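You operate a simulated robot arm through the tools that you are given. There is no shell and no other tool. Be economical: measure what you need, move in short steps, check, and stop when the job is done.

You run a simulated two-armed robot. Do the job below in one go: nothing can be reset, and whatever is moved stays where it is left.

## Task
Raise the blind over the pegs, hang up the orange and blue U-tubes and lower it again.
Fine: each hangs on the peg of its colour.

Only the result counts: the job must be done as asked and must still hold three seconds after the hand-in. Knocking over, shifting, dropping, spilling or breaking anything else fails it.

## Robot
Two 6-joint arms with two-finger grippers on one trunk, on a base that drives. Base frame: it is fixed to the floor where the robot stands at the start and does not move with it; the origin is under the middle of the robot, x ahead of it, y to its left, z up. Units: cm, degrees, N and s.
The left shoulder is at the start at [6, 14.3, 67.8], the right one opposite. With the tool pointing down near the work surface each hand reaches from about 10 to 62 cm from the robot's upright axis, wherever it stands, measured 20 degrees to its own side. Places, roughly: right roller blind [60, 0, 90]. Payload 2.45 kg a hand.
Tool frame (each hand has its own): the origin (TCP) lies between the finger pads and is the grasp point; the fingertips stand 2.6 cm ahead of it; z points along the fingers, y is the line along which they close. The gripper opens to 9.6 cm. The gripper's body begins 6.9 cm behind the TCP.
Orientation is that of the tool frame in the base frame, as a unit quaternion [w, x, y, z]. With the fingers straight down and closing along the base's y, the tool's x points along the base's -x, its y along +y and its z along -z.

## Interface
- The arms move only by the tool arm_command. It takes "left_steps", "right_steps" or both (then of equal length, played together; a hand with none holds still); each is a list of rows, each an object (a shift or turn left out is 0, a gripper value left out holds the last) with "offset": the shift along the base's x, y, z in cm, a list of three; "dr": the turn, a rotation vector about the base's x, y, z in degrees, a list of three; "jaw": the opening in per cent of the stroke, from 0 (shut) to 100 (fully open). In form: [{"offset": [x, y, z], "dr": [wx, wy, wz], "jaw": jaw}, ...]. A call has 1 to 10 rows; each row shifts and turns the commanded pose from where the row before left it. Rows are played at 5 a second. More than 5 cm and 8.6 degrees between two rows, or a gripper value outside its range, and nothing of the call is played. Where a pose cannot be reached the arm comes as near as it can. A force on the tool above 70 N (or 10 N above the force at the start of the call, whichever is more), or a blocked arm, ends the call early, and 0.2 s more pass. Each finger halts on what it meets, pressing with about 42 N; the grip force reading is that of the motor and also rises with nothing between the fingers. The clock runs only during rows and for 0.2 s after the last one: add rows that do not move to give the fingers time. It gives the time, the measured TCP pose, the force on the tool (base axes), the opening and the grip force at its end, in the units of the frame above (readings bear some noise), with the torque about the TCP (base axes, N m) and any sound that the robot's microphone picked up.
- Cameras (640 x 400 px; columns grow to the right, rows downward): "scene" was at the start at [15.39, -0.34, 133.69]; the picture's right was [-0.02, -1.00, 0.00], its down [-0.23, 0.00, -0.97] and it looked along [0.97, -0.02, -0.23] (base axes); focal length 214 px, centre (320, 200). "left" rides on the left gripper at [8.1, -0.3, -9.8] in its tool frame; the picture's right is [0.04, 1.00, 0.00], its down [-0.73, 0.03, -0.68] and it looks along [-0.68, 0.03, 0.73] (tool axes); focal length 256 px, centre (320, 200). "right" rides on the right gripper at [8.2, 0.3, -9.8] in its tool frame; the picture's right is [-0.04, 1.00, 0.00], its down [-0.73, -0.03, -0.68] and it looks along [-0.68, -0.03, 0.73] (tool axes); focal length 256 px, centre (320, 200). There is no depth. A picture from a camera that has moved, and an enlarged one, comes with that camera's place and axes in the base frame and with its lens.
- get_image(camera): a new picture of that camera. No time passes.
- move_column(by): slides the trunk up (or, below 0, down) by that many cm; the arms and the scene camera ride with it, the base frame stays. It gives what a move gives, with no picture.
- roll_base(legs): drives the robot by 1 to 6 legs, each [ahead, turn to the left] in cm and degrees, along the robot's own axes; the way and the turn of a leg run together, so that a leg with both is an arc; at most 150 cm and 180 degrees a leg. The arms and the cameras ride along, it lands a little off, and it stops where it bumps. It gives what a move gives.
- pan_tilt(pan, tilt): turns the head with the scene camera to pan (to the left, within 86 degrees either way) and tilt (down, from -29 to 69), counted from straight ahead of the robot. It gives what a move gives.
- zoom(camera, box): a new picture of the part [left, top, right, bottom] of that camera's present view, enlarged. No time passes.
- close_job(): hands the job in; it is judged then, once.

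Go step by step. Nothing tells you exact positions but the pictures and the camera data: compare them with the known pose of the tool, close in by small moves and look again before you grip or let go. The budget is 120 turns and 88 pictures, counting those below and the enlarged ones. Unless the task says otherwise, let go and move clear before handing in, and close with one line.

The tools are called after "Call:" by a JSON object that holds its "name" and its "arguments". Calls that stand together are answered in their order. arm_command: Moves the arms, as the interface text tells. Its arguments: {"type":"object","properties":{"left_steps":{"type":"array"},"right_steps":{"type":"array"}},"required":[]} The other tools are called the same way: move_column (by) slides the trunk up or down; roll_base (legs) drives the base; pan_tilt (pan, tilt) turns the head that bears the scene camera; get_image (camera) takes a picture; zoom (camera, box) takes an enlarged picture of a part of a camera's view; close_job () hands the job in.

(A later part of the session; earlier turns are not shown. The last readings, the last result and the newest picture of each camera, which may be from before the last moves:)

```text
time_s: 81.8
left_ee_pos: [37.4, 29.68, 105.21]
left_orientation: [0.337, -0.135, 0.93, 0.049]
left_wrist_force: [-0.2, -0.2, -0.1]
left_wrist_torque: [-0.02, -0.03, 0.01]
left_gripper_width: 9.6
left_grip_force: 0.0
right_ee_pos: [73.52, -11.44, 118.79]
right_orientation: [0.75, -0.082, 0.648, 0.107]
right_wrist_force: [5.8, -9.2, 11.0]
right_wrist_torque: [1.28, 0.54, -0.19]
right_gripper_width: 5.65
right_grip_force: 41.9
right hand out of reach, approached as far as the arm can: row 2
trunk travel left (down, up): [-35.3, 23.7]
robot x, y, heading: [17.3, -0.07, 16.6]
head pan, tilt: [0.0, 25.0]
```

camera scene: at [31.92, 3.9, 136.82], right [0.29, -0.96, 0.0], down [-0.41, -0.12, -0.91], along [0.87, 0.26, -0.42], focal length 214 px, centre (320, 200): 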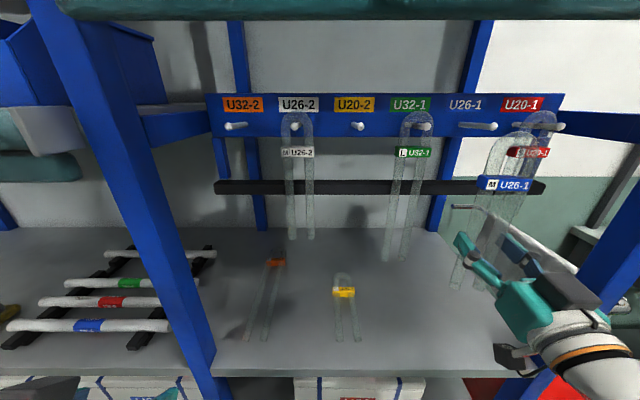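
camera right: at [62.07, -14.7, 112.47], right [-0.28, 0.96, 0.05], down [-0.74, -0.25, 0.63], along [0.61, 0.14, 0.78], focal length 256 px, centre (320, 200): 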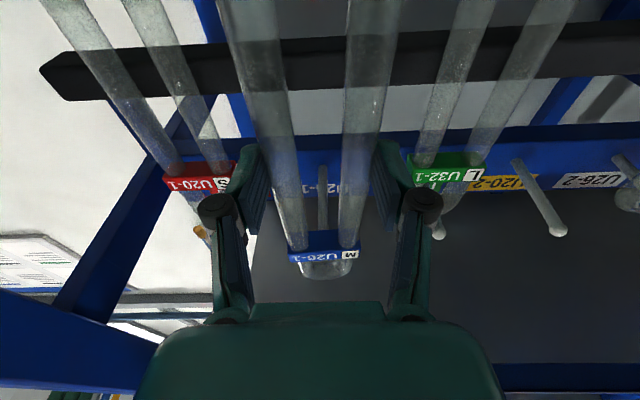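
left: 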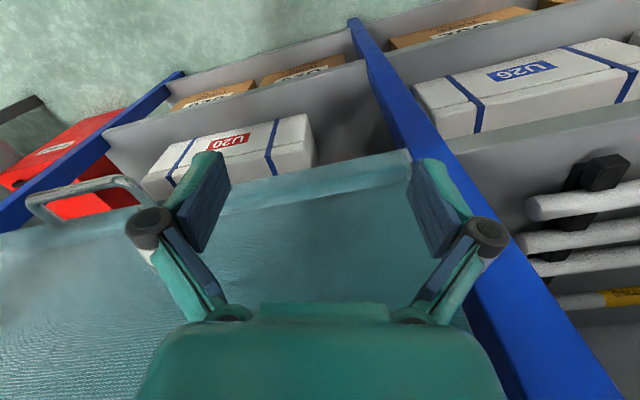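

The bend rests on the peg (11 N up). Opening slightly and backing straight out.

Call:
{"name": "arm_command", "arguments": {"right_steps": [{"jaw": 62}, {"jaw": 68}, {"jaw": 74}, {"jaw": 74}, {}]}}

Call:
{"name": "get_image", "arguments": {"camera": "right"}}

```text
time_s: 83.0
left_ee_pos: [37.38, 29.83, 105.04]
left_orientation: [0.338, -0.135, 0.93, 0.051]
left_wrist_force: [0.2, 0.1, -0.6]
left_wrist_torque: [0.0, -0.03, -0.02]
left_gripper_width: 9.62
left_grip_force: 0.0
right_ee_pos: [73.52, -11.32, 118.61]
right_orientation: [0.747, -0.085, 0.65, 0.107]
right_wrist_force: [0.3, 0.2, -0.1]
right_wrist_torque: [-0.01, -0.01, -0.01]
right_gripper_width: 7.1
right_grip_force: 0.0
trunk travel left (down, up): [-35.3, 23.7]
robot x, y, heading: [17.48, -0.3, 16.5]
head pan, tilt: [0.0, 25.0]
```

```text
31 pictures are left
camera right: at [65.24, -13.04, 109.18], right [-0.27, 0.96, 0.05], down [-0.74, -0.24, 0.63], along [0.62, 0.13, 0.77], focal length 256 px, centre (320, 200)
```

right: 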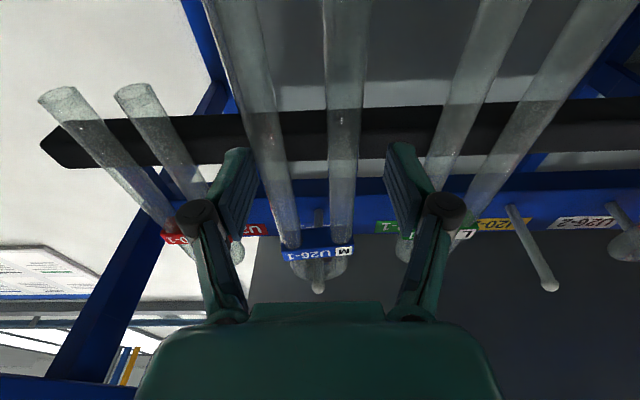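

The tube hangs on the peg, with the peg's end visible through the bend. Backing straight out.

Call:
{"name": "arm_command", "arguments": {"right_steps": [{"offset": [-0.95, -0.29, -0.1]}, {"offset": [-1.9, -0.57, -0.2]}, {"offset": [-2.9, -0.86, -0.3]}, {"offset": [-3.8, -1.1, -0.5]}, {}]}}

Call:
{"name": "get_image", "arguments": {"camera": "scene"}}

```text
time_s: 84.2
left_ee_pos: [37.27, 29.91, 104.92]
left_orientation: [0.338, -0.135, 0.93, 0.05]
left_wrist_force: [0.0, 0.1, 0.2]
left_wrist_torque: [0.02, 0.0, 0.0]
left_gripper_width: 9.59
left_grip_force: 0.1
right_ee_pos: [64.14, -14.04, 117.44]
right_orientation: [0.749, -0.087, 0.648, 0.11]
right_wrist_force: [-0.2, 0.0, 0.5]
right_wrist_torque: [-0.03, 0.01, 0.01]
right_gripper_width: 7.1
right_grip_force: 0.2
trunk travel left (down, up): [-35.3, 23.7]
robot x, y, heading: [17.19, -0.38, 16.5]
head pan, tilt: [0.0, 25.0]
```

```text
30 pictures are left
camera scene: at [31.94, 3.91, 136.82], right [0.29, -0.96, 0.0], down [-0.41, -0.12, -0.91], along [0.87, 0.26, -0.42], focal length 214 px, centre (320, 200)
```

scene: 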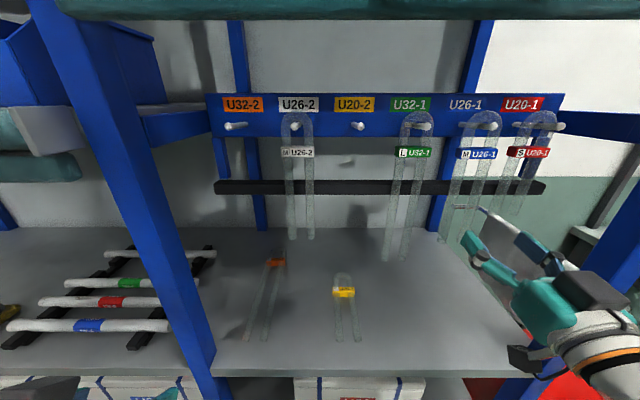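

Blue hangs level with the others. For orange, the left post is close, so I'll shift the base ~10 cm to the right: first tuck the right hand, then back out and re-enter on an S-curve.

Call:
{"name": "arm_command", "arguments": {"right_steps": [{"offset": [-2, 0.2, 0], "dr": [-2.37, 7.95, 0]}, {"offset": [-2, 0.6, 0], "dr": [-2.37, 7.95, 0]}, {"offset": [-2, 0.8, -1], "dr": [-2.37, 7.95, 0]}, {"offset": [-2, 0.9, -1], "dr": [-2.37, 7.95, 0]}, {"offset": [-1.5, 0.9, -1], "dr": [-2.37, 7.95, 0]}, {"offset": [-1.2, 0.9, -1], "dr": [-2.37, 7.95, 0]}, {"offset": [0, 0.7, -1], "dr": [-2.37, 7.95, 0]}, {}]}}

Call:
{"name": "roll_base", "arguments": {"legs": [[-32, 0], [17, -35], [17, 35]]}}

Call:
{"name": "get_image", "arguments": {"camera": "scene"}}

```text
time_s: 86.0
left_ee_pos: [37.33, 29.93, 104.98]
left_orientation: [0.338, -0.135, 0.93, 0.051]
left_wrist_force: [0.6, 0.4, -0.4]
left_wrist_torque: [0.04, 0.01, -0.01]
left_gripper_width: 9.62
left_grip_force: 0.1
right_ee_pos: [53.38, -9.01, 112.63]
right_orientation: [0.34, -0.13, 0.93, 0.046]
right_wrist_force: [0.2, -0.4, -0.6]
right_wrist_torque: [-0.02, 0.0, -0.03]
right_gripper_width: 7.11
right_grip_force: 0.0
trunk travel left (down, up): [-35.3, 23.7]
robot x, y, heading: [17.28, -0.3, 16.4]
head pan, tilt: [0.0, 25.0]
```

```text
time_s: 91.9
left_ee_pos: [40.05, 20.19, 104.98]
left_orientation: [0.337, -0.137, 0.93, 0.052]
left_wrist_force: [0.2, 0.4, 0.2]
left_wrist_torque: [0.0, 0.0, 0.01]
left_gripper_width: 9.62
left_grip_force: 0.0
right_ee_pos: [56.34, -18.6, 112.6]
right_orientation: [0.34, -0.131, 0.93, 0.046]
right_wrist_force: [0.8, 0.4, 0.0]
right_wrist_torque: [0.0, -0.01, 0.03]
right_gripper_width: 7.12
right_grip_force: 0.1
trunk travel left (down, up): [-35.3, 23.7]
robot x, y, heading: [20.21, -10.51, 17.2]
head pan, tilt: [0.0, 25.0]
```

```text
29 pictures are left
camera scene: at [35.07, -6.38, 136.81], right [0.29, -0.96, 0.0], down [-0.4, -0.12, -0.91], along [0.87, 0.26, -0.42], focal length 214 px, centre (320, 200)
```

scene: 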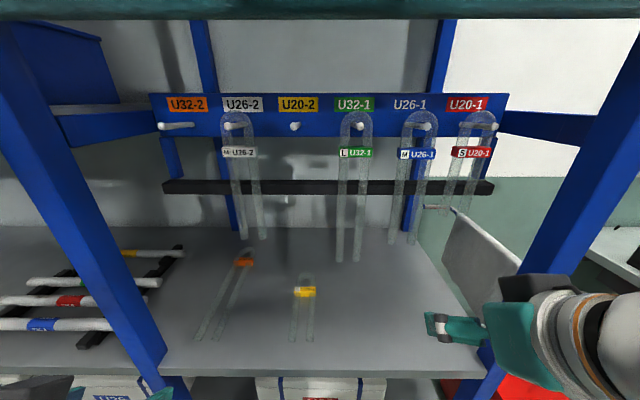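

Position is good: orange tube axis at lateral s≈-9.1, legs from depth 62.5, bend at 94, and its peg at s≈-8. Moving the left hand over it.

Call:
{"name": "arm_command", "arguments": {"left_steps": [{"offset": [3.44, 1.24, 0], "jaw": 83}, {"offset": [3.44, 1.24, 0]}, {"offset": [3.44, 1.24, 0], "dr": [-2.3, 7.7, 0]}, {"offset": [3.44, 1.24, -0.5], "dr": [-2.3, 7.7, 0]}, {"offset": [3.44, 1.24, -0.5], "dr": [-2.3, 7.7, 0]}, {"offset": [3.44, 1.24, -1], "dr": [-1.6, 5.4, 0]}, {}]}}

Call:
{"name": "get_image", "arguments": {"camera": "left"}}

```text
time_s: 93.5
left_ee_pos: [60.76, 27.79, 102.98]
left_orientation: [0.088, -0.145, 0.985, 0.015]
left_wrist_force: [-1.4, 0.8, -0.1]
left_wrist_torque: [0.01, 0.02, 0.01]
left_gripper_width: 7.97
left_grip_force: 0.0
right_ee_pos: [56.27, -18.76, 112.7]
right_orientation: [0.342, -0.131, 0.93, 0.045]
right_wrist_force: [0.7, 0.4, 0.0]
right_wrist_torque: [-0.03, 0.0, 0.01]
right_gripper_width: 7.11
right_grip_force: 0.0
trunk travel left (down, up): [-35.3, 23.7]
robot x, y, heading: [20.59, -10.49, 16.8]
head pan, tilt: [0.0, 25.0]
```

```text
28 pictures are left
camera left: at [51.4, 24.61, 111.24], right [-0.33, 0.95, 0.0], down [0.57, 0.2, 0.8], along [0.76, 0.26, -0.6], focal length 256 px, centre (320, 200)
```

left: 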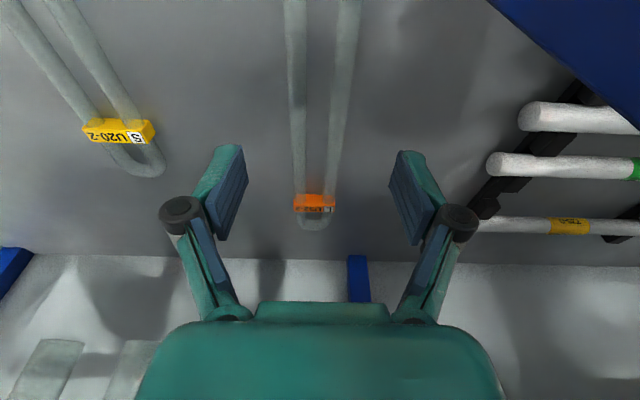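

Perfectly in line. Advancing to depth 72 and descending.

Call:
{"name": "arm_command", "arguments": {"left_steps": [{"offset": [2.8, 0.83, -2]}, {"offset": [2.8, 0.83, -2]}, {"offset": [0, 0, -3]}, {"offset": [0, 0, -2.5]}, {"offset": [0, 0, -1.5]}, {}]}}

Call:
{"name": "get_image", "arguments": {"camera": "left"}}

Call:
{"name": "arm_command", "arguments": {"left_steps": [{"offset": [0, 0, -0.4]}, {"offset": [0, 0, -0.4]}, {"offset": [0, 0, -0.3]}, {}]}}

```text
time_s: 94.9
left_ee_pos: [66.14, 29.43, 92.01]
left_orientation: [0.087, -0.145, 0.985, 0.015]
left_wrist_force: [-0.4, -0.6, -0.4]
left_wrist_torque: [0.0, 0.01, 0.02]
left_gripper_width: 7.94
left_grip_force: 0.1
right_ee_pos: [56.33, -18.65, 112.6]
right_orientation: [0.341, -0.131, 0.93, 0.046]
right_wrist_force: [-0.9, -0.4, 0.3]
right_wrist_torque: [0.02, -0.01, 0.02]
right_gripper_width: 7.1
right_grip_force: 0.0
trunk travel left (down, up): [-35.3, 23.7]
robot x, y, heading: [20.52, -10.69, 16.7]
head pan, tilt: [0.0, 25.0]
```

```text
27 pictures are left
camera left: at [56.83, 26.17, 100.26], right [-0.33, 0.95, 0.0], down [0.57, 0.2, 0.8], along [0.76, 0.26, -0.6], focal length 256 px, centre (320, 200)
```

left: 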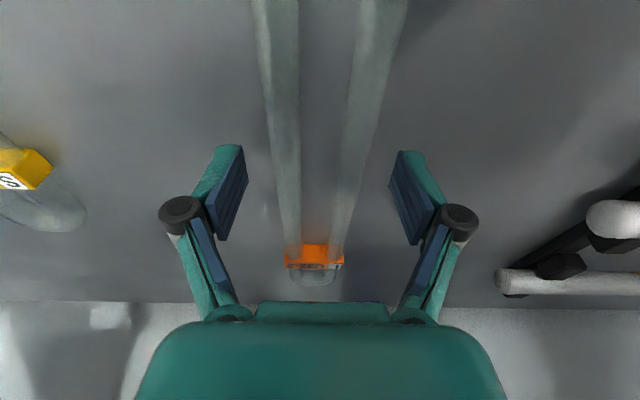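

```text
time_s: 95.9
left_ee_pos: [66.17, 29.26, 90.9]
left_orientation: [0.088, -0.145, 0.985, 0.015]
left_wrist_force: [0.3, -0.2, 0.8]
left_wrist_torque: [-0.01, 0.04, -0.01]
left_gripper_width: 7.96
left_grip_force: 0.1
right_ee_pos: [56.27, -18.66, 112.7]
right_orientation: [0.34, -0.131, 0.93, 0.046]
right_wrist_force: [-0.2, -0.4, 0.3]
right_wrist_torque: [0.02, -0.02, -0.01]
right_gripper_width: 7.09
right_grip_force: 0.0
trunk travel left (down, up): [-35.3, 23.7]
robot x, y, heading: [20.42, -10.82, 16.8]
head pan, tilt: [0.0, 25.0]
```

Centred. A touch lower and closing.

Call:
{"name": "arm_command", "arguments": {"left_steps": [{"offset": [0, 0, -0.3]}, {"jaw": 72}, {"jaw": 65}, {"jaw": 58}, {}]}}

Call:
{"name": "arm_command", "arguments": {"left_steps": [{"jaw": 45}, {"jaw": 30}, {"jaw": 20}, {}, {}]}}

Call:
{"name": "get_image", "arguments": {"camera": "left"}}

```text
time_s: 97.1
left_ee_pos: [66.36, 29.3, 90.54]
left_orientation: [0.088, -0.146, 0.985, 0.014]
left_wrist_force: [-0.1, 0.8, 0.8]
left_wrist_torque: [0.0, 0.09, 0.01]
left_gripper_width: 5.7
left_grip_force: 17.9
right_ee_pos: [56.19, -18.56, 112.72]
right_orientation: [0.341, -0.13, 0.93, 0.046]
right_wrist_force: [-0.5, -0.6, -0.4]
right_wrist_torque: [-0.02, 0.01, 0.01]
right_gripper_width: 7.1
right_grip_force: 0.0
trunk travel left (down, up): [-35.3, 23.7]
robot x, y, heading: [20.19, -10.39, 16.7]
head pan, tilt: [0.0, 25.0]
```

```text
time_s: 98.3
left_ee_pos: [66.2, 29.24, 90.57]
left_orientation: [0.088, -0.145, 0.985, 0.015]
left_wrist_force: [-1.5, 1.1, 1.4]
left_wrist_torque: [0.03, -0.01, 0.01]
left_gripper_width: 5.67
left_grip_force: 41.5
right_ee_pos: [56.22, -18.74, 112.67]
right_orientation: [0.341, -0.131, 0.93, 0.046]
right_wrist_force: [-0.4, -0.8, -0.1]
right_wrist_torque: [-0.02, 0.0, -0.05]
right_gripper_width: 7.08
right_grip_force: 0.1
trunk travel left (down, up): [-35.3, 23.7]
robot x, y, heading: [20.48, -10.72, 17.2]
head pan, tilt: [0.0, 25.0]
```

```text
26 pictures are left
camera left: at [56.95, 26.09, 98.86], right [-0.33, 0.95, 0.0], down [0.57, 0.2, 0.8], along [0.76, 0.26, -0.6], focal length 256 px, centre (320, 200)
```

left: 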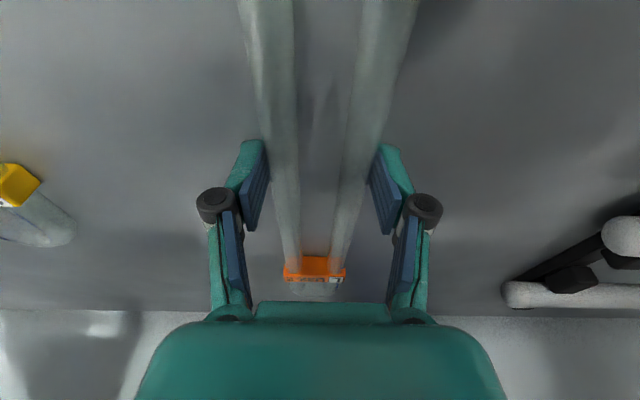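

Full-width grip (5.67 cm) with no shelf load. Lifting and pulling back while starting to tilt.

Call:
{"name": "arm_command", "arguments": {"left_steps": [{"offset": [0, 0, 1.5]}, {"offset": [0, 0, 2.5]}, {"offset": [-3, -1.28, 1]}, {"offset": [-3, -1.28, 1]}, {"offset": [-3, -1.28, 1], "dr": [2.3, -7.7, 0]}, {"offset": [-3, -1.28, 1], "dr": [2.3, -7.7, 0]}, {"offset": [-3, -1.28, 1], "dr": [2.3, -7.7, 0]}, {"offset": [-3, -1.28, 1], "dr": [2.3, -7.7, 0]}, {}]}}

Call:
{"name": "get_image", "arguments": {"camera": "scene"}}

```text
time_s: 100.3
left_ee_pos: [48.28, 21.58, 100.7]
left_orientation: [0.358, -0.135, 0.923, 0.053]
left_wrist_force: [0.6, -0.3, -1.2]
left_wrist_torque: [-0.01, 0.07, -0.01]
left_gripper_width: 5.64
left_grip_force: 42.1
right_ee_pos: [56.34, -18.61, 112.57]
right_orientation: [0.341, -0.13, 0.93, 0.045]
right_wrist_force: [0.4, -0.5, 0.0]
right_wrist_torque: [0.03, -0.02, 0.01]
right_gripper_width: 7.1
right_grip_force: 0.0
trunk travel left (down, up): [-35.3, 23.7]
robot x, y, heading: [20.22, -10.66, 17.0]
head pan, tilt: [0.0, 25.0]
```

```text
25 pictures are left
camera scene: at [35.06, -6.38, 136.81], right [0.29, -0.96, 0.0], down [-0.4, -0.12, -0.91], along [0.87, 0.26, -0.42], focal length 214 px, centre (320, 200)
```

scene: 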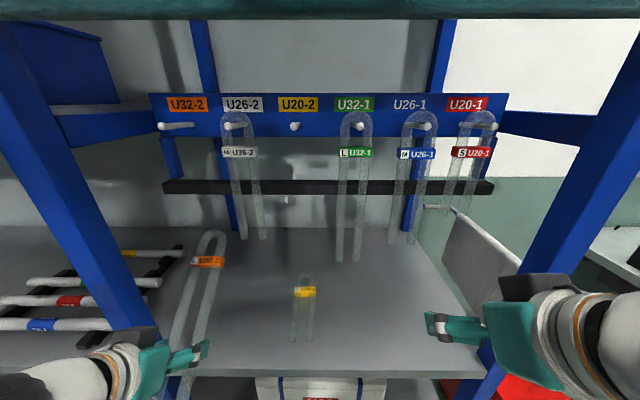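

The orange tube is held well. Continuing to tilt upright with the arm rising and the column lowered for wrist freedom.

Call:
{"name": "arm_command", "arguments": {"left_steps": [{"offset": [0, 0, 2.5], "dr": [2.3, -7.7, 0]}, {"offset": [0, 0, 2.5], "dr": [2.3, -7.7, 0]}, {"offset": [0, 0, 2.5], "dr": [2.3, -7.7, 0]}, {"offset": [0, 0, 2.5]}, {}]}}

Call:
{"name": "move_column", "arguments": {"by": -8}}

Call:
{"name": "arm_command", "arguments": {"left_steps": [{"offset": [0, 0, 2], "dr": [2.3, -7.7, 0]}, {"offset": [0.5, 0.1, 2], "dr": [2.3, -7.7, 0]}, {"offset": [0.5, 0.1, 2], "dr": [2.3, -7.7, 0]}, {"offset": [0.5, 0.1, 2], "dr": [1.8, -5.8, 0]}, {}]}}

Call:
{"name": "get_image", "arguments": {"camera": "left"}}

Call:
{"name": "get_image", "arguments": {"camera": "scene"}}

```text
time_s: 101.5
left_ee_pos: [48.42, 21.72, 110.69]
left_orientation: [0.542, -0.123, 0.827, 0.081]
left_wrist_force: [0.0, 0.0, -0.9]
left_wrist_torque: [-0.03, 0.06, -0.03]
left_gripper_width: 5.63
left_grip_force: 42.0
right_ee_pos: [56.29, -18.57, 112.79]
right_orientation: [0.341, -0.131, 0.93, 0.046]
right_wrist_force: [-0.7, 0.1, -0.6]
right_wrist_torque: [0.0, 0.01, 0.0]
right_gripper_width: 7.1
right_grip_force: 0.1
trunk travel left (down, up): [-35.3, 23.7]
robot x, y, heading: [20.63, -10.65, 17.0]
head pan, tilt: [0.0, 25.0]
```

```text
time_s: 102.7
left_ee_pos: [48.39, 21.68, 102.78]
left_orientation: [0.543, -0.123, 0.827, 0.081]
left_wrist_force: [0.4, -0.4, 0.4]
left_wrist_torque: [-0.03, 0.06, -0.03]
left_gripper_width: 5.66
left_grip_force: 42.2
right_ee_pos: [56.28, -18.69, 104.56]
right_orientation: [0.34, -0.132, 0.93, 0.047]
right_wrist_force: [0.5, -1.1, 0.3]
right_wrist_torque: [-0.04, -0.02, 0.0]
right_gripper_width: 7.11
right_grip_force: 0.1
trunk travel left (down, up): [-27.3, 31.7]
robot x, y, heading: [20.25, -10.85, 16.8]
head pan, tilt: [0.0, 25.0]
```

```text
time_s: 103.9
left_ee_pos: [49.97, 22.02, 110.78]
left_orientation: [0.739, -0.098, 0.657, 0.11]
left_wrist_force: [-0.7, -0.3, -1.0]
left_wrist_torque: [-0.04, 0.02, 0.02]
left_gripper_width: 5.67
left_grip_force: 42.1
right_ee_pos: [56.41, -18.62, 104.69]
right_orientation: [0.341, -0.131, 0.93, 0.045]
right_wrist_force: [0.4, 0.1, -0.5]
right_wrist_torque: [-0.02, -0.01, -0.01]
right_gripper_width: 7.1
right_grip_force: 0.0
trunk travel left (down, up): [-27.3, 31.7]
robot x, y, heading: [20.46, -10.82, 16.5]
head pan, tilt: [0.0, 25.0]
```

```text
24 pictures are left
camera left: at [41.54, 19.1, 101.42], right [-0.28, 0.96, -0.04], down [-0.74, -0.19, 0.65], along [0.61, 0.21, 0.76], focal length 256 px, centre (320, 200)
```

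left: 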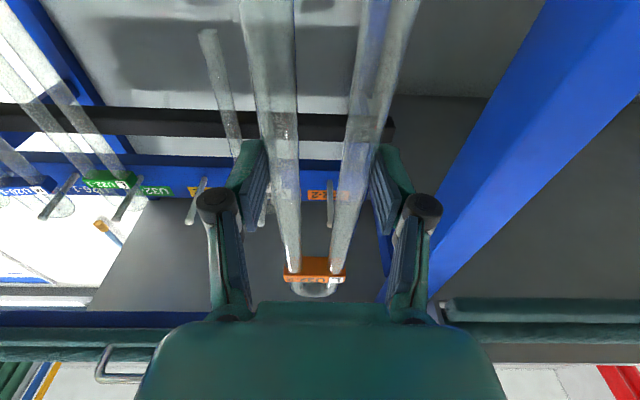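

```text
23 pictures are left
camera scene: at [35.02, -6.4, 128.82], right [0.29, -0.96, 0.0], down [-0.4, -0.12, -0.91], along [0.87, 0.26, -0.42], focal length 214 px, centre (320, 200)
```

scene: 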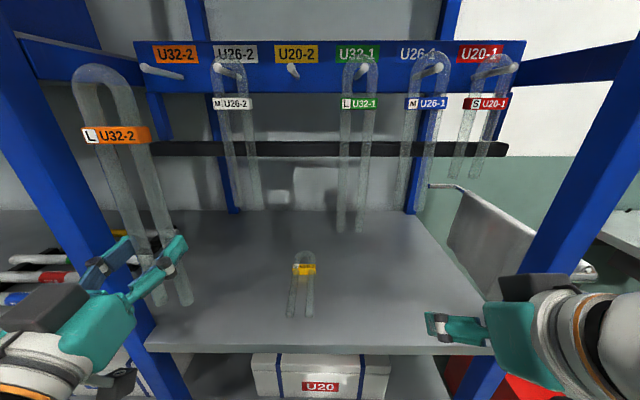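

Upright and reachable. The orange peg is at s≈-8.7, the tube bend at s≈-7.1; correcting 1.6 cm left, raising 4 cm, then approaching partway.

Call:
{"name": "arm_command", "arguments": {"left_steps": [{"offset": [-0.46, 1.53, 2]}, {"offset": [0, 0, 2.1]}, {"offset": [2.3, 0.69, 0]}, {"offset": [2.3, 0.69, 0]}, {}]}}

Call:
{"name": "get_image", "arguments": {"camera": "left"}}

Call:
{"name": "zoom", "arguments": {"camera": "scene", "box": [60, 20, 260, 250]}}

```text
time_s: 105.1
left_ee_pos: [53.97, 25.04, 114.73]
left_orientation: [0.74, -0.097, 0.657, 0.109]
left_wrist_force: [0.2, 0.5, -0.2]
left_wrist_torque: [-0.02, 0.0, 0.0]
left_gripper_width: 5.67
left_grip_force: 41.7
right_ee_pos: [56.34, -18.6, 104.68]
right_orientation: [0.34, -0.131, 0.93, 0.046]
right_wrist_force: [0.4, 0.1, 0.1]
right_wrist_torque: [0.0, 0.01, -0.03]
right_gripper_width: 7.1
right_grip_force: 0.1
trunk travel left (down, up): [-27.3, 31.7]
robot x, y, heading: [20.52, -10.56, 16.9]
head pan, tilt: [0.0, 25.0]
```

```text
22 pictures are left
camera left: at [45.65, 22.05, 105.51], right [-0.28, 0.96, -0.04], down [-0.74, -0.19, 0.65], along [0.61, 0.22, 0.76], focal length 256 px, centre (320, 200)
```

left: 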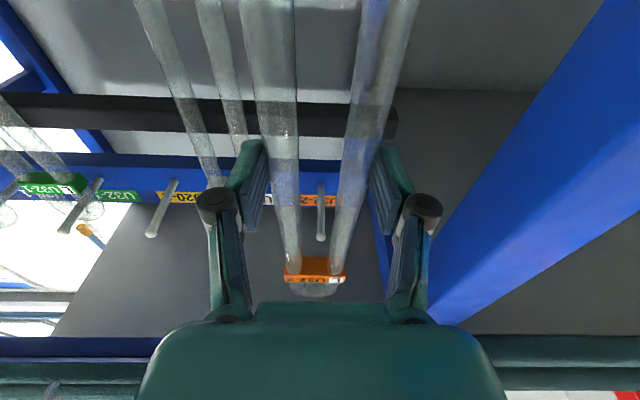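

```text
1.74 times, centred on (160, 135) of scene
camera zoom: at [35.02, -6.39, 128.82], right [0.29, -0.96, 0.0], down [-0.4, -0.12, -0.91], along [0.87, 0.26, -0.42], focal length 373 px, centre (598, 313)
```

zoom: 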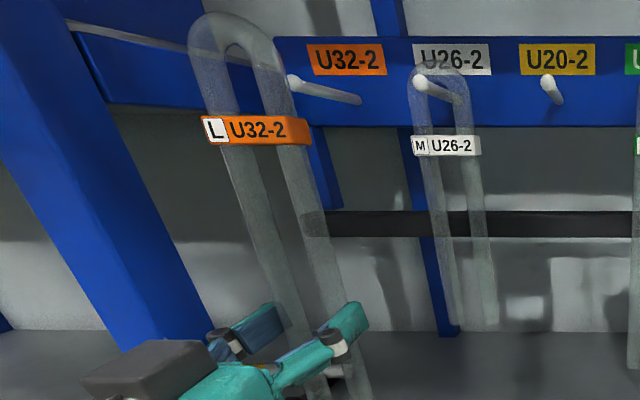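

Height and lateral nearly right; raising 1 cm, 0.5 cm left, then advancing over the peg tip.

Call:
{"name": "arm_command", "arguments": {"left_steps": [{"offset": [-0.15, 0.5, 1]}, {"offset": [1.9, 0.57, 0]}, {"offset": [1.9, 0.57, 0]}, {"offset": [1.4, 0.43, 0]}, {}]}}

Call:
{"name": "zoom", "arguments": {"camera": "scene", "box": [60, 20, 260, 250]}}

Call:
{"name": "get_image", "arguments": {"camera": "left"}}

```text
time_s: 106.3
left_ee_pos: [59.1, 27.13, 115.96]
left_orientation: [0.739, -0.099, 0.657, 0.11]
left_wrist_force: [0.1, 0.8, -1.2]
left_wrist_torque: [-0.02, 0.02, -0.02]
left_gripper_width: 5.62
left_grip_force: 42.0
right_ee_pos: [56.34, -18.71, 104.63]
right_orientation: [0.34, -0.13, 0.93, 0.046]
right_wrist_force: [0.2, 0.4, 0.0]
right_wrist_torque: [0.01, 0.0, 0.02]
right_gripper_width: 7.09
right_grip_force: 0.0
trunk travel left (down, up): [-27.3, 31.7]
robot x, y, heading: [20.53, -10.59, 16.8]
head pan, tilt: [0.0, 25.0]
```

```text
1.74 times, centred on (160, 135) of scene
camera zoom: at [35.03, -6.39, 128.82], right [0.29, -0.96, 0.0], down [-0.4, -0.12, -0.91], along [0.87, 0.26, -0.42], focal length 373 px, centre (598, 313)
```

zoom: 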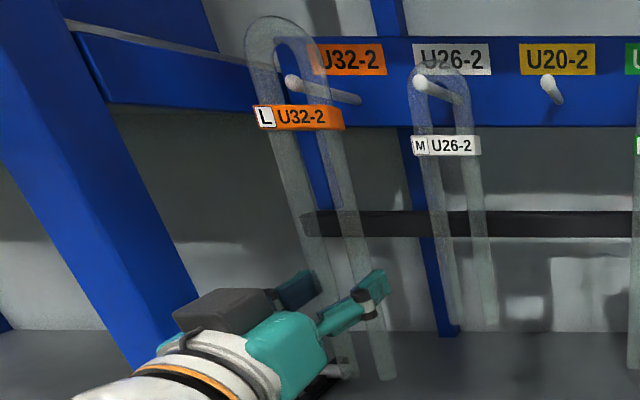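

```text
19 pictures are left
camera left: at [50.7, 24.18, 106.57], right [-0.29, 0.96, -0.04], down [-0.74, -0.19, 0.65], along [0.61, 0.22, 0.76], focal length 256 px, centre (320, 200)
```

left: 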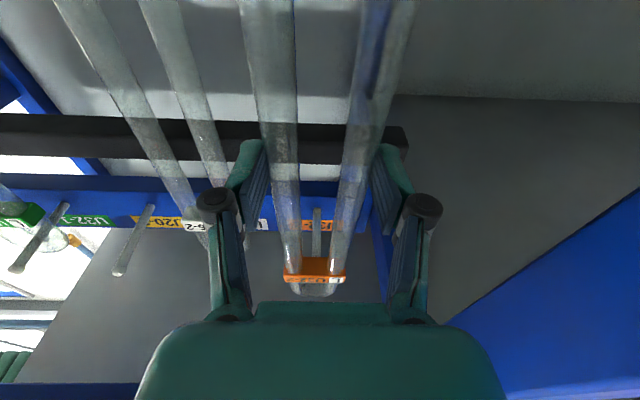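

Peg centred between the legs and clear of the tag. Advancing 3.5 cm.

Call:
{"name": "arm_command", "arguments": {"left_steps": [{"offset": [1.6, 0.48, 0]}, {"offset": [1.6, 0.48, 0]}, {}]}}

Call:
{"name": "zoom", "arguments": {"camera": "scene", "box": [60, 20, 260, 250]}}

```text
time_s: 107.1
left_ee_pos: [62.31, 27.96, 115.6]
left_orientation: [0.739, -0.098, 0.658, 0.109]
left_wrist_force: [0.8, 0.5, -1.1]
left_wrist_torque: [-0.05, 0.01, 0.0]
left_gripper_width: 5.64
left_grip_force: 41.8
right_ee_pos: [56.41, -18.62, 104.76]
right_orientation: [0.341, -0.13, 0.93, 0.045]
right_wrist_force: [0.7, -0.4, 0.0]
right_wrist_torque: [0.02, 0.04, -0.03]
right_gripper_width: 7.09
right_grip_force: 0.0
trunk travel left (down, up): [-27.3, 31.7]
robot x, y, heading: [20.76, -11.09, 16.9]
head pan, tilt: [0.0, 25.0]
```

```text
1.74 times, centred on (160, 135) of scene
camera zoom: at [35.03, -6.39, 128.82], right [0.29, -0.96, 0.0], down [-0.4, -0.12, -0.91], along [0.87, 0.26, -0.42], focal length 373 px, centre (598, 313)
```

zoom: 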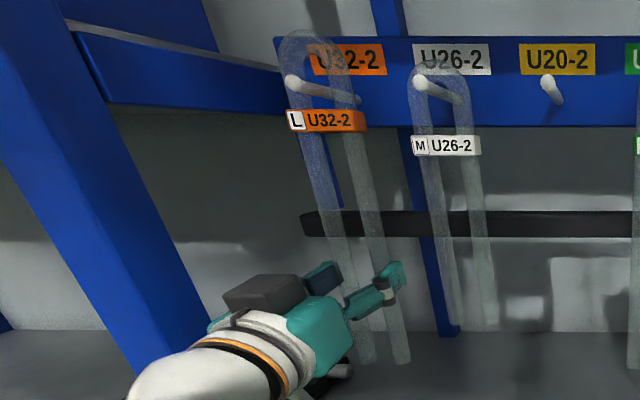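

The peg protrudes through the U. Lowering until it rests.

Call:
{"name": "arm_command", "arguments": {"left_steps": [{"offset": [0, 0, -0.7]}, {"offset": [0, 0, -0.5]}, {"offset": [0, 0, -0.4]}, {}]}}

Call:
{"name": "arm_command", "arguments": {"left_steps": [{"offset": [0, 0, -0.3]}, {"offset": [0, 0, -0.3]}, {}]}}

Call:
{"name": "arm_command", "arguments": {"left_steps": [{"offset": [0, 0, -0.25]}, {"offset": [0, 0, -0.25]}, {}]}}

```text
time_s: 108.1
left_ee_pos: [62.25, 28.05, 114.08]
left_orientation: [0.739, -0.098, 0.658, 0.109]
left_wrist_force: [0.0, 0.1, -0.5]
left_wrist_torque: [0.02, 0.03, -0.02]
left_gripper_width: 5.65
left_grip_force: 42.0
right_ee_pos: [56.35, -18.72, 104.61]
right_orientation: [0.34, -0.131, 0.93, 0.046]
right_wrist_force: [-0.8, 0.9, -0.1]
right_wrist_torque: [-0.01, 0.0, 0.01]
right_gripper_width: 7.08
right_grip_force: 0.1
trunk travel left (down, up): [-27.3, 31.7]
robot x, y, heading: [20.66, -10.97, 17.0]
head pan, tilt: [0.0, 25.0]
```

```text
time_s: 108.9
left_ee_pos: [62.24, 28.06, 113.73]
left_orientation: [0.74, -0.099, 0.656, 0.111]
left_wrist_force: [4.2, 2.1, 11.9]
left_wrist_torque: [-0.35, 0.56, 0.01]
left_gripper_width: 5.64
left_grip_force: 42.0
right_ee_pos: [56.31, -18.72, 104.61]
right_orientation: [0.34, -0.129, 0.93, 0.046]
right_wrist_force: [0.0, 0.5, -0.4]
right_wrist_torque: [0.02, 0.02, -0.01]
right_gripper_width: 7.11
right_grip_force: 0.2
trunk travel left (down, up): [-27.3, 31.7]
robot x, y, heading: [20.12, -11.22, 16.8]
head pan, tilt: [0.0, 25.0]
```

```text
time_s: 109.7
left_ee_pos: [62.0, 27.91, 113.56]
left_orientation: [0.742, -0.099, 0.654, 0.112]
left_wrist_force: [3.1, 0.0, 30.0]
left_wrist_torque: [0.06, -0.21, 0.01]
left_gripper_width: 5.63
left_grip_force: 41.9
right_ee_pos: [56.09, -18.74, 104.79]
right_orientation: [0.342, -0.129, 0.93, 0.046]
right_wrist_force: [-1.0, -0.8, -0.2]
right_wrist_torque: [-0.01, -0.03, 0.0]
right_gripper_width: 7.11
right_grip_force: 0.1
trunk travel left (down, up): [-27.3, 31.7]
robot x, y, heading: [20.12, -10.81, 17.1]
head pan, tilt: [0.0, 25.0]
```

Resting with 30 N; relaxing slightly and verifying.

Call:
{"name": "arm_command", "arguments": {"left_steps": [{"offset": [0, 0, 0.4]}, {}]}}

Call:
{"name": "zoom", "arguments": {"camera": "scene", "box": [60, 20, 260, 250]}}

```text
time_s: 110.3
left_ee_pos: [62.13, 27.89, 113.63]
left_orientation: [0.739, -0.098, 0.658, 0.108]
left_wrist_force: [-3.4, 1.6, 13.5]
left_wrist_torque: [-0.31, -1.07, 0.17]
left_gripper_width: 5.64
left_grip_force: 41.6
right_ee_pos: [56.29, -18.68, 104.71]
right_orientation: [0.342, -0.13, 0.93, 0.045]
right_wrist_force: [-0.1, -1.2, -0.9]
right_wrist_torque: [0.02, -0.04, -0.01]
right_gripper_width: 7.11
right_grip_force: 0.0
trunk travel left (down, up): [-27.3, 31.7]
robot x, y, heading: [20.6, -10.74, 16.8]
head pan, tilt: [0.0, 25.0]
```

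```text
1.74 times, centred on (160, 135) of scene
camera zoom: at [34.84, -6.45, 128.83], right [0.29, -0.96, 0.0], down [-0.4, -0.12, -0.91], along [0.87, 0.26, -0.42], focal length 373 px, centre (598, 313)
```

zoom: 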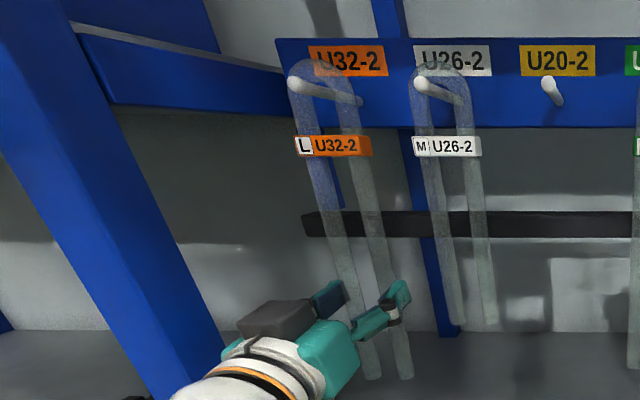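

Seated level with its neighbour. Opening and backing out.

Call:
{"name": "arm_command", "arguments": {"left_steps": [{"jaw": 62}, {"jaw": 68}, {"jaw": 74}, {"jaw": 76}, {}]}}

Call:
{"name": "arm_command", "arguments": {"left_steps": [{"offset": [-0.95, -0.29, -0.1]}, {"offset": [-1.9, -0.57, -0.2]}, {"offset": [-2.9, -0.86, -0.3]}, {"offset": [-3.8, -1.1, -0.4]}, {}]}}

Call:
{"name": "get_image", "arguments": {"camera": "scene"}}

```text
time_s: 111.5
left_ee_pos: [62.32, 27.89, 113.42]
left_orientation: [0.739, -0.097, 0.658, 0.109]
left_wrist_force: [-0.2, -0.1, -0.5]
left_wrist_torque: [0.0, 0.0, 0.0]
left_gripper_width: 7.3
left_grip_force: 0.1
right_ee_pos: [56.25, -18.74, 104.61]
right_orientation: [0.34, -0.131, 0.93, 0.046]
right_wrist_force: [0.0, -0.2, -0.4]
right_wrist_torque: [0.03, 0.0, 0.0]
right_gripper_width: 7.13
right_grip_force: 0.0
trunk travel left (down, up): [-27.3, 31.7]
robot x, y, heading: [20.49, -10.86, 16.9]
head pan, tilt: [0.0, 25.0]
```

```text
time_s: 112.7
left_ee_pos: [52.73, 25.23, 112.44]
left_orientation: [0.739, -0.097, 0.657, 0.109]
left_wrist_force: [0.4, 1.1, 0.2]
left_wrist_torque: [-0.01, 0.0, 0.03]
left_gripper_width: 7.31
left_grip_force: 0.1
right_ee_pos: [56.26, -18.64, 104.65]
right_orientation: [0.34, -0.131, 0.93, 0.046]
right_wrist_force: [-0.2, 0.0, -0.3]
right_wrist_torque: [0.0, 0.0, 0.0]
right_gripper_width: 7.08
right_grip_force: 0.1
trunk travel left (down, up): [-27.3, 31.7]
robot x, y, heading: [20.37, -10.46, 16.9]
head pan, tilt: [0.0, 25.0]
```

```text
16 pictures are left
camera scene: at [35.01, -6.39, 128.82], right [0.29, -0.96, 0.0], down [-0.4, -0.12, -0.91], along [0.87, 0.26, -0.42], focal length 214 px, centre (320, 200)
```

scene: 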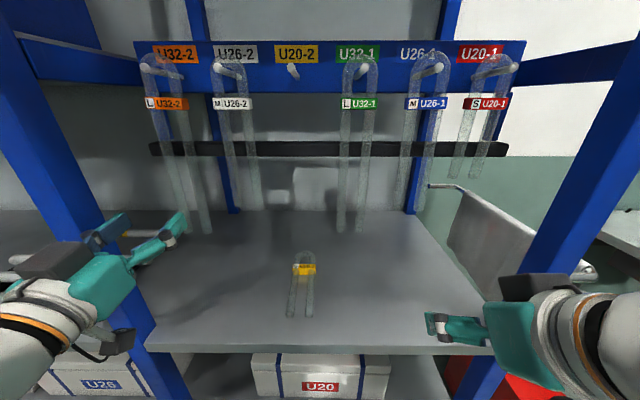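

Both tubes hang properly. Now back the base out, raise the column, and reorient the right hand for the handle.

Call:
{"name": "roll_base", "arguments": {"legs": [[-17, 0]]}}

Call:
{"name": "move_column", "arguments": {"by": 30}}

Call:
{"name": "arm_command", "arguments": {"right_steps": [{"dr": [2.4, -8.0, 0]}, {"dr": [2.4, -8.0, 0]}, {"dr": [2.4, -8.0, 0]}, {"dr": [2.4, -8.0, 0]}, {"dr": [2.4, -8.0, 0]}, {"dr": [2.4, -8.0, 0]}, {"dr": [-8.14, -2.43, 0]}, {"dr": [-8.14, -2.43, 0]}, {"dr": [-8.14, -2.43, 0]}, {}]}}

```text
time_s: 114.1
left_ee_pos: [36.21, 20.2, 112.41]
left_orientation: [0.739, -0.098, 0.658, 0.11]
left_wrist_force: [0.1, -0.5, -0.3]
left_wrist_torque: [0.02, 0.0, -0.01]
left_gripper_width: 7.29
left_grip_force: 0.1
right_ee_pos: [39.79, -23.68, 104.72]
right_orientation: [0.341, -0.131, 0.93, 0.047]
right_wrist_force: [-0.6, -1.4, 0.0]
right_wrist_torque: [0.03, 0.01, 0.03]
right_gripper_width: 7.11
right_grip_force: 0.0
trunk travel left (down, up): [-27.3, 31.7]
robot x, y, heading: [4.05, -16.01, 17.0]
head pan, tilt: [0.0, 25.0]
```

```text
time_s: 117.1
left_ee_pos: [36.41, 20.14, 142.51]
left_orientation: [0.74, -0.098, 0.657, 0.109]
left_wrist_force: [-0.6, 0.7, -0.2]
left_wrist_torque: [0.04, 0.0, 0.01]
left_gripper_width: 7.3
left_grip_force: 0.1
right_ee_pos: [39.96, -23.68, 134.75]
right_orientation: [0.341, -0.13, 0.93, 0.046]
right_wrist_force: [0.3, 0.1, 0.2]
right_wrist_torque: [0.04, 0.0, -0.01]
right_gripper_width: 7.11
right_grip_force: 0.0
trunk travel left (down, up): [-57.3, 1.7]
robot x, y, heading: [4.46, -15.66, 17.2]
head pan, tilt: [0.0, 25.0]
```

```text
time_s: 119.3
left_ee_pos: [36.33, 20.16, 142.52]
left_orientation: [0.739, -0.098, 0.657, 0.109]
left_wrist_force: [0.4, 0.1, -0.1]
left_wrist_torque: [0.04, -0.03, 0.02]
left_gripper_width: 7.31
left_grip_force: 0.1
right_ee_pos: [39.79, -23.6, 134.64]
right_orientation: [0.709, -0.248, 0.658, -0.055]
right_wrist_force: [-0.3, 0.3, -1.1]
right_wrist_torque: [0.0, 0.0, 0.0]
right_gripper_width: 7.1
right_grip_force: 0.0
trunk travel left (down, up): [-57.3, 1.7]
robot x, y, heading: [4.01, -15.8, 16.8]
head pan, tilt: [0.0, 25.0]
```

Reach and orientation are fine. Continuing the roll while moving in front of the handle.

Call:
{"name": "arm_command", "arguments": {"right_steps": [{"offset": [0.6, 2.5, 1.2], "dr": [-8.14, -2.43, 0], "jaw": 80}, {"offset": [0.6, 2.5, 1.2], "dr": [-8.14, -2.43, 0]}, {"offset": [0.6, 2.5, 1.2], "dr": [-8.14, -2.43, 0]}, {"offset": [0.6, 2.5, 1.2], "dr": [-8.14, -2.43, 0]}, {"offset": [0.6, 2.5, 1.2], "dr": [-8.14, -2.43, 0]}, {"offset": [0.6, 2.5, 1.2], "dr": [-8.14, -2.43, 0]}, {"offset": [0.6, 2.5, 1.2], "dr": [-8.14, -2.43, 0]}, {"offset": [0.6, 2.5, 1.3], "dr": [-4.8, -1.4, 0]}, {}]}}

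Call:
{"name": "get_image", "arguments": {"camera": "right"}}

Call:
{"name": "get_image", "arguments": {"camera": "scene"}}

```text
time_s: 121.3
left_ee_pos: [36.31, 20.09, 142.49]
left_orientation: [0.74, -0.097, 0.657, 0.109]
left_wrist_force: [-0.4, -0.2, 0.3]
left_wrist_torque: [-0.01, -0.01, -0.01]
left_gripper_width: 7.29
left_grip_force: 0.0
right_ee_pos: [44.72, -3.8, 144.39]
right_orientation: [0.573, -0.564, 0.42, -0.421]
right_wrist_force: [-0.5, -0.8, -0.7]
right_wrist_torque: [0.02, -0.01, 0.0]
right_gripper_width: 7.69
right_grip_force: 0.1
trunk travel left (down, up): [-57.3, 1.7]
robot x, y, heading: [4.1, -15.9, 17.2]
head pan, tilt: [0.0, 25.0]
```

```text
15 pictures are left
camera right: at [37.71, -14.47, 143.98], right [0.0, 0.05, -1.0], down [-0.86, 0.5, 0.03], along [0.5, 0.86, 0.04], focal length 256 px, centre (320, 200)
```

right: 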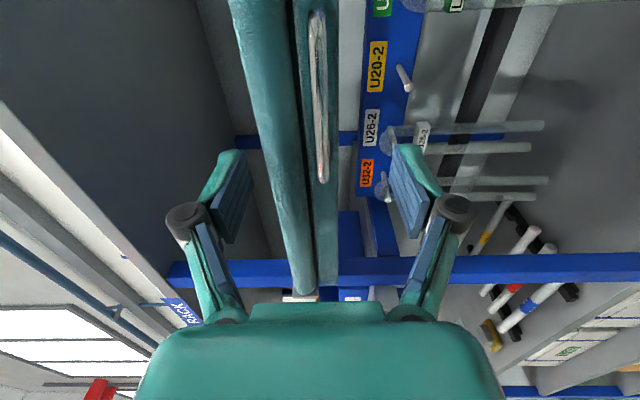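

```text
14 pictures are left
camera scene: at [18.59, -11.46, 158.83], right [0.29, -0.96, 0.0], down [-0.4, -0.12, -0.91], along [0.87, 0.26, -0.42], focal length 214 px, centre (320, 200)
```

scene: 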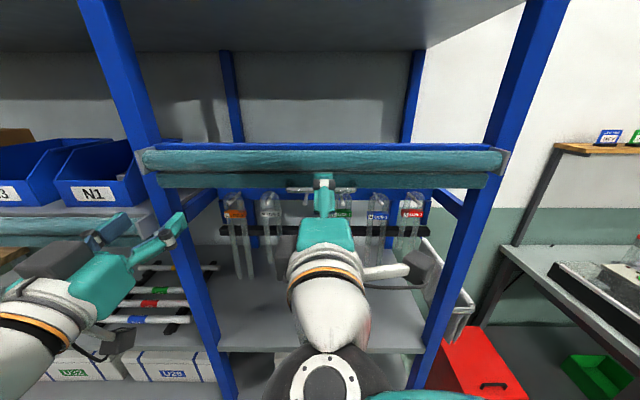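

The hand faces the handle, with the bar centred between the fingers. Advancing 8 cm and closing.

Call:
{"name": "arm_command", "arguments": {"right_steps": [{"offset": [2.7, 0.8, 0]}, {"offset": [2.7, 0.8, 0]}, {"offset": [2.3, 0.7, 0.1]}, {}]}}

Call:
{"name": "arm_command", "arguments": {"right_steps": [{"jaw": 50}, {"jaw": 20}, {"jaw": 0}, {"jaw": 0}, {}]}}

Call:
{"name": "get_image", "arguments": {"camera": "right"}}

```text
time_s: 122.3
left_ee_pos: [36.29, 20.11, 142.56]
left_orientation: [0.739, -0.098, 0.658, 0.11]
left_wrist_force: [0.0, 0.1, 0.9]
left_wrist_torque: [-0.01, -0.02, 0.08]
left_gripper_width: 7.32
left_grip_force: 0.0
right_ee_pos: [52.24, -1.42, 144.48]
right_orientation: [0.573, -0.564, 0.421, -0.421]
right_wrist_force: [-0.1, 0.5, 0.2]
right_wrist_torque: [-0.01, 0.01, 0.01]
right_gripper_width: 7.69
right_grip_force: 0.1
trunk travel left (down, up): [-57.3, 1.7]
robot x, y, heading: [4.06, -15.89, 17.2]
head pan, tilt: [0.0, 25.0]
```

```text
time_s: 123.5
left_ee_pos: [36.27, 20.31, 142.46]
left_orientation: [0.739, -0.098, 0.657, 0.109]
left_wrist_force: [0.6, -0.2, -0.3]
left_wrist_torque: [0.02, 0.01, -0.01]
left_gripper_width: 7.28
left_grip_force: 0.0
right_ee_pos: [52.39, -1.38, 144.39]
right_orientation: [0.573, -0.564, 0.422, -0.419]
right_wrist_force: [0.3, -1.9, -3.9]
right_wrist_torque: [-0.41, -0.14, -0.05]
right_gripper_width: 1.03
right_grip_force: 38.0
trunk travel left (down, up): [-57.3, 1.7]
robot x, y, heading: [3.79, -15.56, 17.2]
head pan, tilt: [0.0, 25.0]
```

```text
13 pictures are left
camera right: at [45.49, -12.03, 143.88], right [-0.01, 0.05, -1.0], down [-0.86, 0.5, 0.03], along [0.5, 0.86, 0.04], focal length 256 px, centre (320, 200)
```

right: 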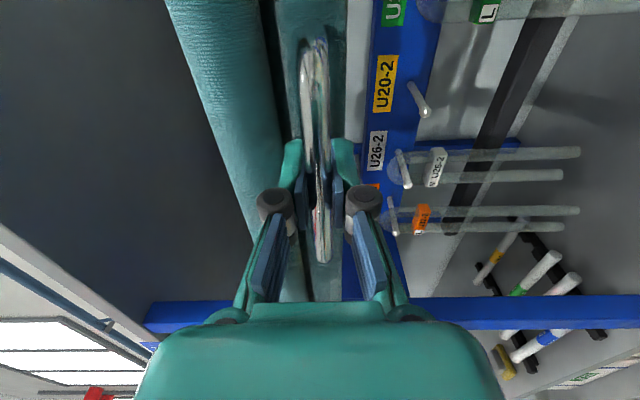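

Handle gripped again. Lowering with the column.

Call:
{"name": "move_column", "arguments": {"by": -10}}

Call:
{"name": "move_column", "arguments": {"by": -20}}

Call:
{"name": "get_image", "arguments": {"camera": "scene"}}

```text
time_s: 124.9
left_ee_pos: [36.35, 20.12, 132.48]
left_orientation: [0.739, -0.098, 0.657, 0.11]
left_wrist_force: [0.3, -1.3, -0.9]
left_wrist_torque: [-0.02, 0.02, 0.0]
left_gripper_width: 7.31
left_grip_force: 0.0
right_ee_pos: [52.34, -1.45, 134.37]
right_orientation: [0.572, -0.565, 0.421, -0.42]
right_wrist_force: [1.2, -0.4, -4.1]
right_wrist_torque: [-0.35, -0.16, 0.02]
right_gripper_width: 1.01
right_grip_force: 37.1
trunk travel left (down, up): [-47.3, 11.7]
robot x, y, heading: [4.33, -15.68, 17.1]
head pan, tilt: [0.0, 25.0]
```

```text
time_s: 127.0
left_ee_pos: [36.44, 20.21, 112.53]
left_orientation: [0.739, -0.098, 0.657, 0.11]
left_wrist_force: [0.0, -0.1, -0.3]
left_wrist_torque: [-0.01, 0.01, 0.0]
left_gripper_width: 7.3
left_grip_force: 0.1
right_ee_pos: [52.35, -1.37, 114.25]
right_orientation: [0.572, -0.564, 0.422, -0.419]
right_wrist_force: [3.0, -0.2, -3.4]
right_wrist_torque: [-0.34, -0.17, 0.02]
right_gripper_width: 1.03
right_grip_force: 38.4
trunk travel left (down, up): [-27.3, 31.7]
robot x, y, heading: [4.19, -15.56, 16.9]
head pan, tilt: [0.0, 25.0]
```

```text
12 pictures are left
camera scene: at [18.66, -11.38, 128.81], right [0.29, -0.96, 0.0], down [-0.4, -0.12, -0.91], along [0.87, 0.26, -0.42], focal length 214 px, centre (320, 200)
```

scene: 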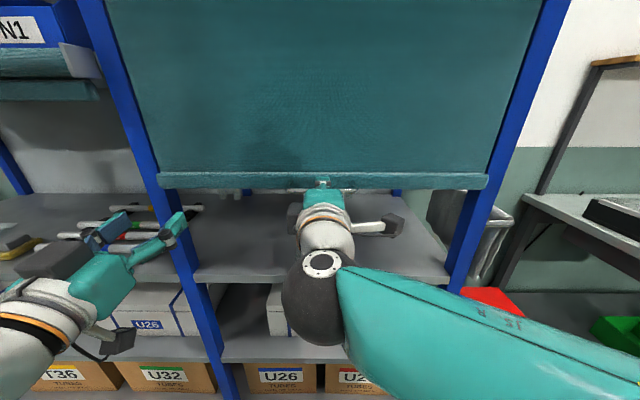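

Lowering smoothly. Continuing to the original height (TCP z≈90.9).

Call:
{"name": "move_column", "arguments": {"by": -20}}

Call:
{"name": "move_column", "arguments": {"by": -3.3}}

Call:
{"name": "get_image", "arguments": {"camera": "scene"}}

```text
time_s: 129.2
left_ee_pos: [36.45, 20.2, 92.52]
left_orientation: [0.739, -0.098, 0.658, 0.109]
left_wrist_force: [1.0, -0.3, 0.7]
left_wrist_torque: [-0.01, 0.0, 0.01]
left_gripper_width: 7.32
left_grip_force: 0.1
right_ee_pos: [52.28, -1.48, 94.3]
right_orientation: [0.572, -0.564, 0.422, -0.42]
right_wrist_force: [4.8, -0.2, -2.8]
right_wrist_torque: [-0.39, -0.19, 0.09]
right_gripper_width: 1.02
right_grip_force: 37.7
trunk travel left (down, up): [-7.3, 51.7]
robot x, y, heading: [4.06, -15.61, 17.1]
head pan, tilt: [0.0, 25.0]
```

```text
time_s: 130.0
left_ee_pos: [36.39, 20.12, 89.17]
left_orientation: [0.738, -0.098, 0.658, 0.11]
left_wrist_force: [0.0, 0.9, 0.2]
left_wrist_torque: [-0.01, -0.01, 0.0]
left_gripper_width: 7.31
left_grip_force: 0.1
right_ee_pos: [52.37, -1.26, 90.89]
right_orientation: [0.572, -0.565, 0.422, -0.419]
right_wrist_force: [3.6, -1.0, -5.2]
right_wrist_torque: [-0.37, -0.17, 0.13]
right_gripper_width: 1.05
right_grip_force: 38.0
trunk travel left (down, up): [-4.0, 55.0]
robot x, y, heading: [4.12, -15.63, 17.0]
head pan, tilt: [0.0, 25.0]
```

```text
11 pictures are left
camera scene: at [18.66, -11.38, 105.49], right [0.29, -0.96, 0.0], down [-0.41, -0.12, -0.91], along [0.87, 0.26, -0.42], focal length 214 px, centre (320, 200)
```

scene: 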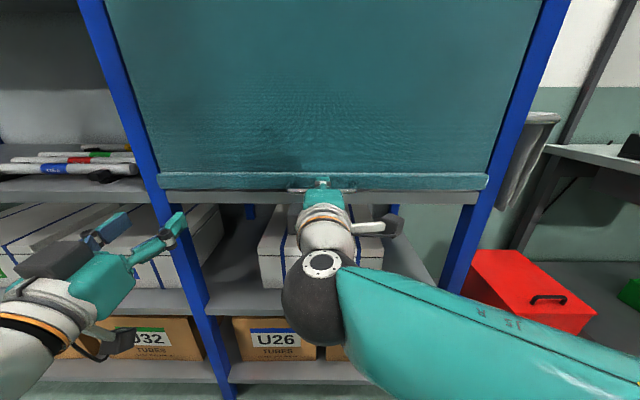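

Back at its original height. A gentle test for the bottom stop.

Call:
{"name": "arm_command", "arguments": {"right_steps": [{"offset": [0, 0, -0.3]}, {"offset": [0, 0, -0.2]}, {}]}}

```text
time_s: 130.8
left_ee_pos: [36.55, 20.24, 89.2]
left_orientation: [0.739, -0.097, 0.658, 0.109]
left_wrist_force: [1.1, -0.8, 1.0]
left_wrist_torque: [0.0, -0.02, 0.0]
left_gripper_width: 7.32
left_grip_force: 0.1
right_ee_pos: [52.34, -1.46, 90.65]
right_orientation: [0.572, -0.564, 0.422, -0.421]
right_wrist_force: [10.3, 2.2, 0.9]
right_wrist_torque: [-0.43, -0.11, 0.53]
right_gripper_width: 1.04
right_grip_force: 37.0
trunk travel left (down, up): [-4.0, 55.0]
robot x, y, heading: [4.31, -15.73, 16.8]
head pan, tilt: [0.0, 25.0]
```

Force rose — it has reached the stop. Releasing and backing off.

Call:
{"name": "arm_command", "arguments": {"right_steps": [{"jaw": 20}, {"jaw": 45}, {"jaw": 60}, {}]}}

Call:
{"name": "arm_command", "arguments": {"right_steps": [{"offset": [-1.9, -0.57, 0]}, {"offset": [-2.9, -0.86, 0]}, {"offset": [-2.9, -0.86, 0]}, {}]}}

Call:
{"name": "get_image", "arguments": {"camera": "right"}}

Call:
{"name": "get_image", "arguments": {"camera": "scene"}}

```text
time_s: 131.8
left_ee_pos: [36.32, 20.33, 89.3]
left_orientation: [0.739, -0.098, 0.658, 0.11]
left_wrist_force: [-0.7, 0.9, -0.4]
left_wrist_torque: [-0.03, 0.04, 0.01]
left_gripper_width: 7.29
left_grip_force: 0.0
right_ee_pos: [52.27, -1.39, 90.63]
right_orientation: [0.573, -0.563, 0.421, -0.42]
right_wrist_force: [0.2, -0.2, 0.3]
right_wrist_torque: [0.0, -0.01, 0.0]
right_gripper_width: 5.75
right_grip_force: 0.0
trunk travel left (down, up): [-4.0, 55.0]
robot x, y, heading: [4.06, -15.67, 17.0]
head pan, tilt: [0.0, 25.0]
```

```text
time_s: 133.0
left_ee_pos: [36.33, 20.22, 89.13]
left_orientation: [0.739, -0.098, 0.657, 0.11]
left_wrist_force: [-0.5, 0.5, 0.0]
left_wrist_torque: [0.01, 0.02, -0.04]
left_gripper_width: 7.3
left_grip_force: 0.2
right_ee_pos: [49.33, -6.19, 88.58]
right_orientation: [-0.533, 0.555, -0.458, 0.445]
right_wrist_force: [0.1, 0.3, -0.7]
right_wrist_torque: [0.01, 0.0, 0.0]
right_gripper_width: 5.76
right_grip_force: 0.1
trunk travel left (down, up): [-4.0, 55.0]
robot x, y, heading: [3.76, -15.72, 17.1]
head pan, tilt: [0.0, 25.0]
stopped in row 4 (right hand): the arm was blocked; the commanded pose is now the measured one
```

```text
10 pictures are left
camera right: at [41.08, -15.99, 88.63], right [-0.04, 0.03, -1.0], down [-0.8, 0.6, 0.05], along [0.6, 0.8, 0.0], focal length 256 px, centre (320, 200)
```

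right: 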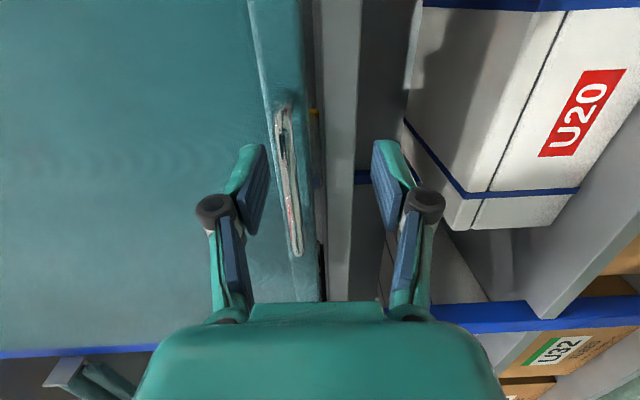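

```text
9 pictures are left
camera scene: at [18.6, -11.38, 105.48], right [0.29, -0.96, 0.0], down [-0.4, -0.12, -0.91], along [0.87, 0.26, -0.42], focal length 214 px, centre (320, 200)
```

scene: 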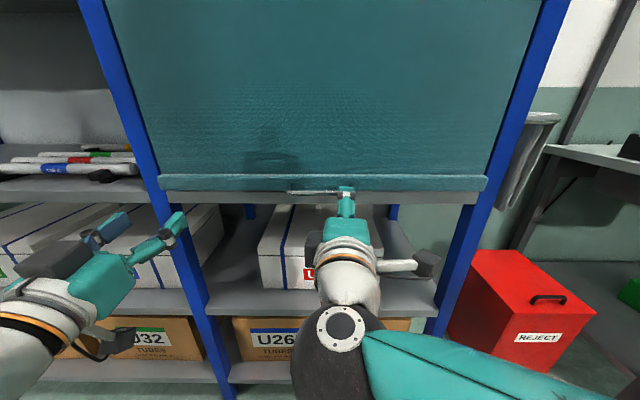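

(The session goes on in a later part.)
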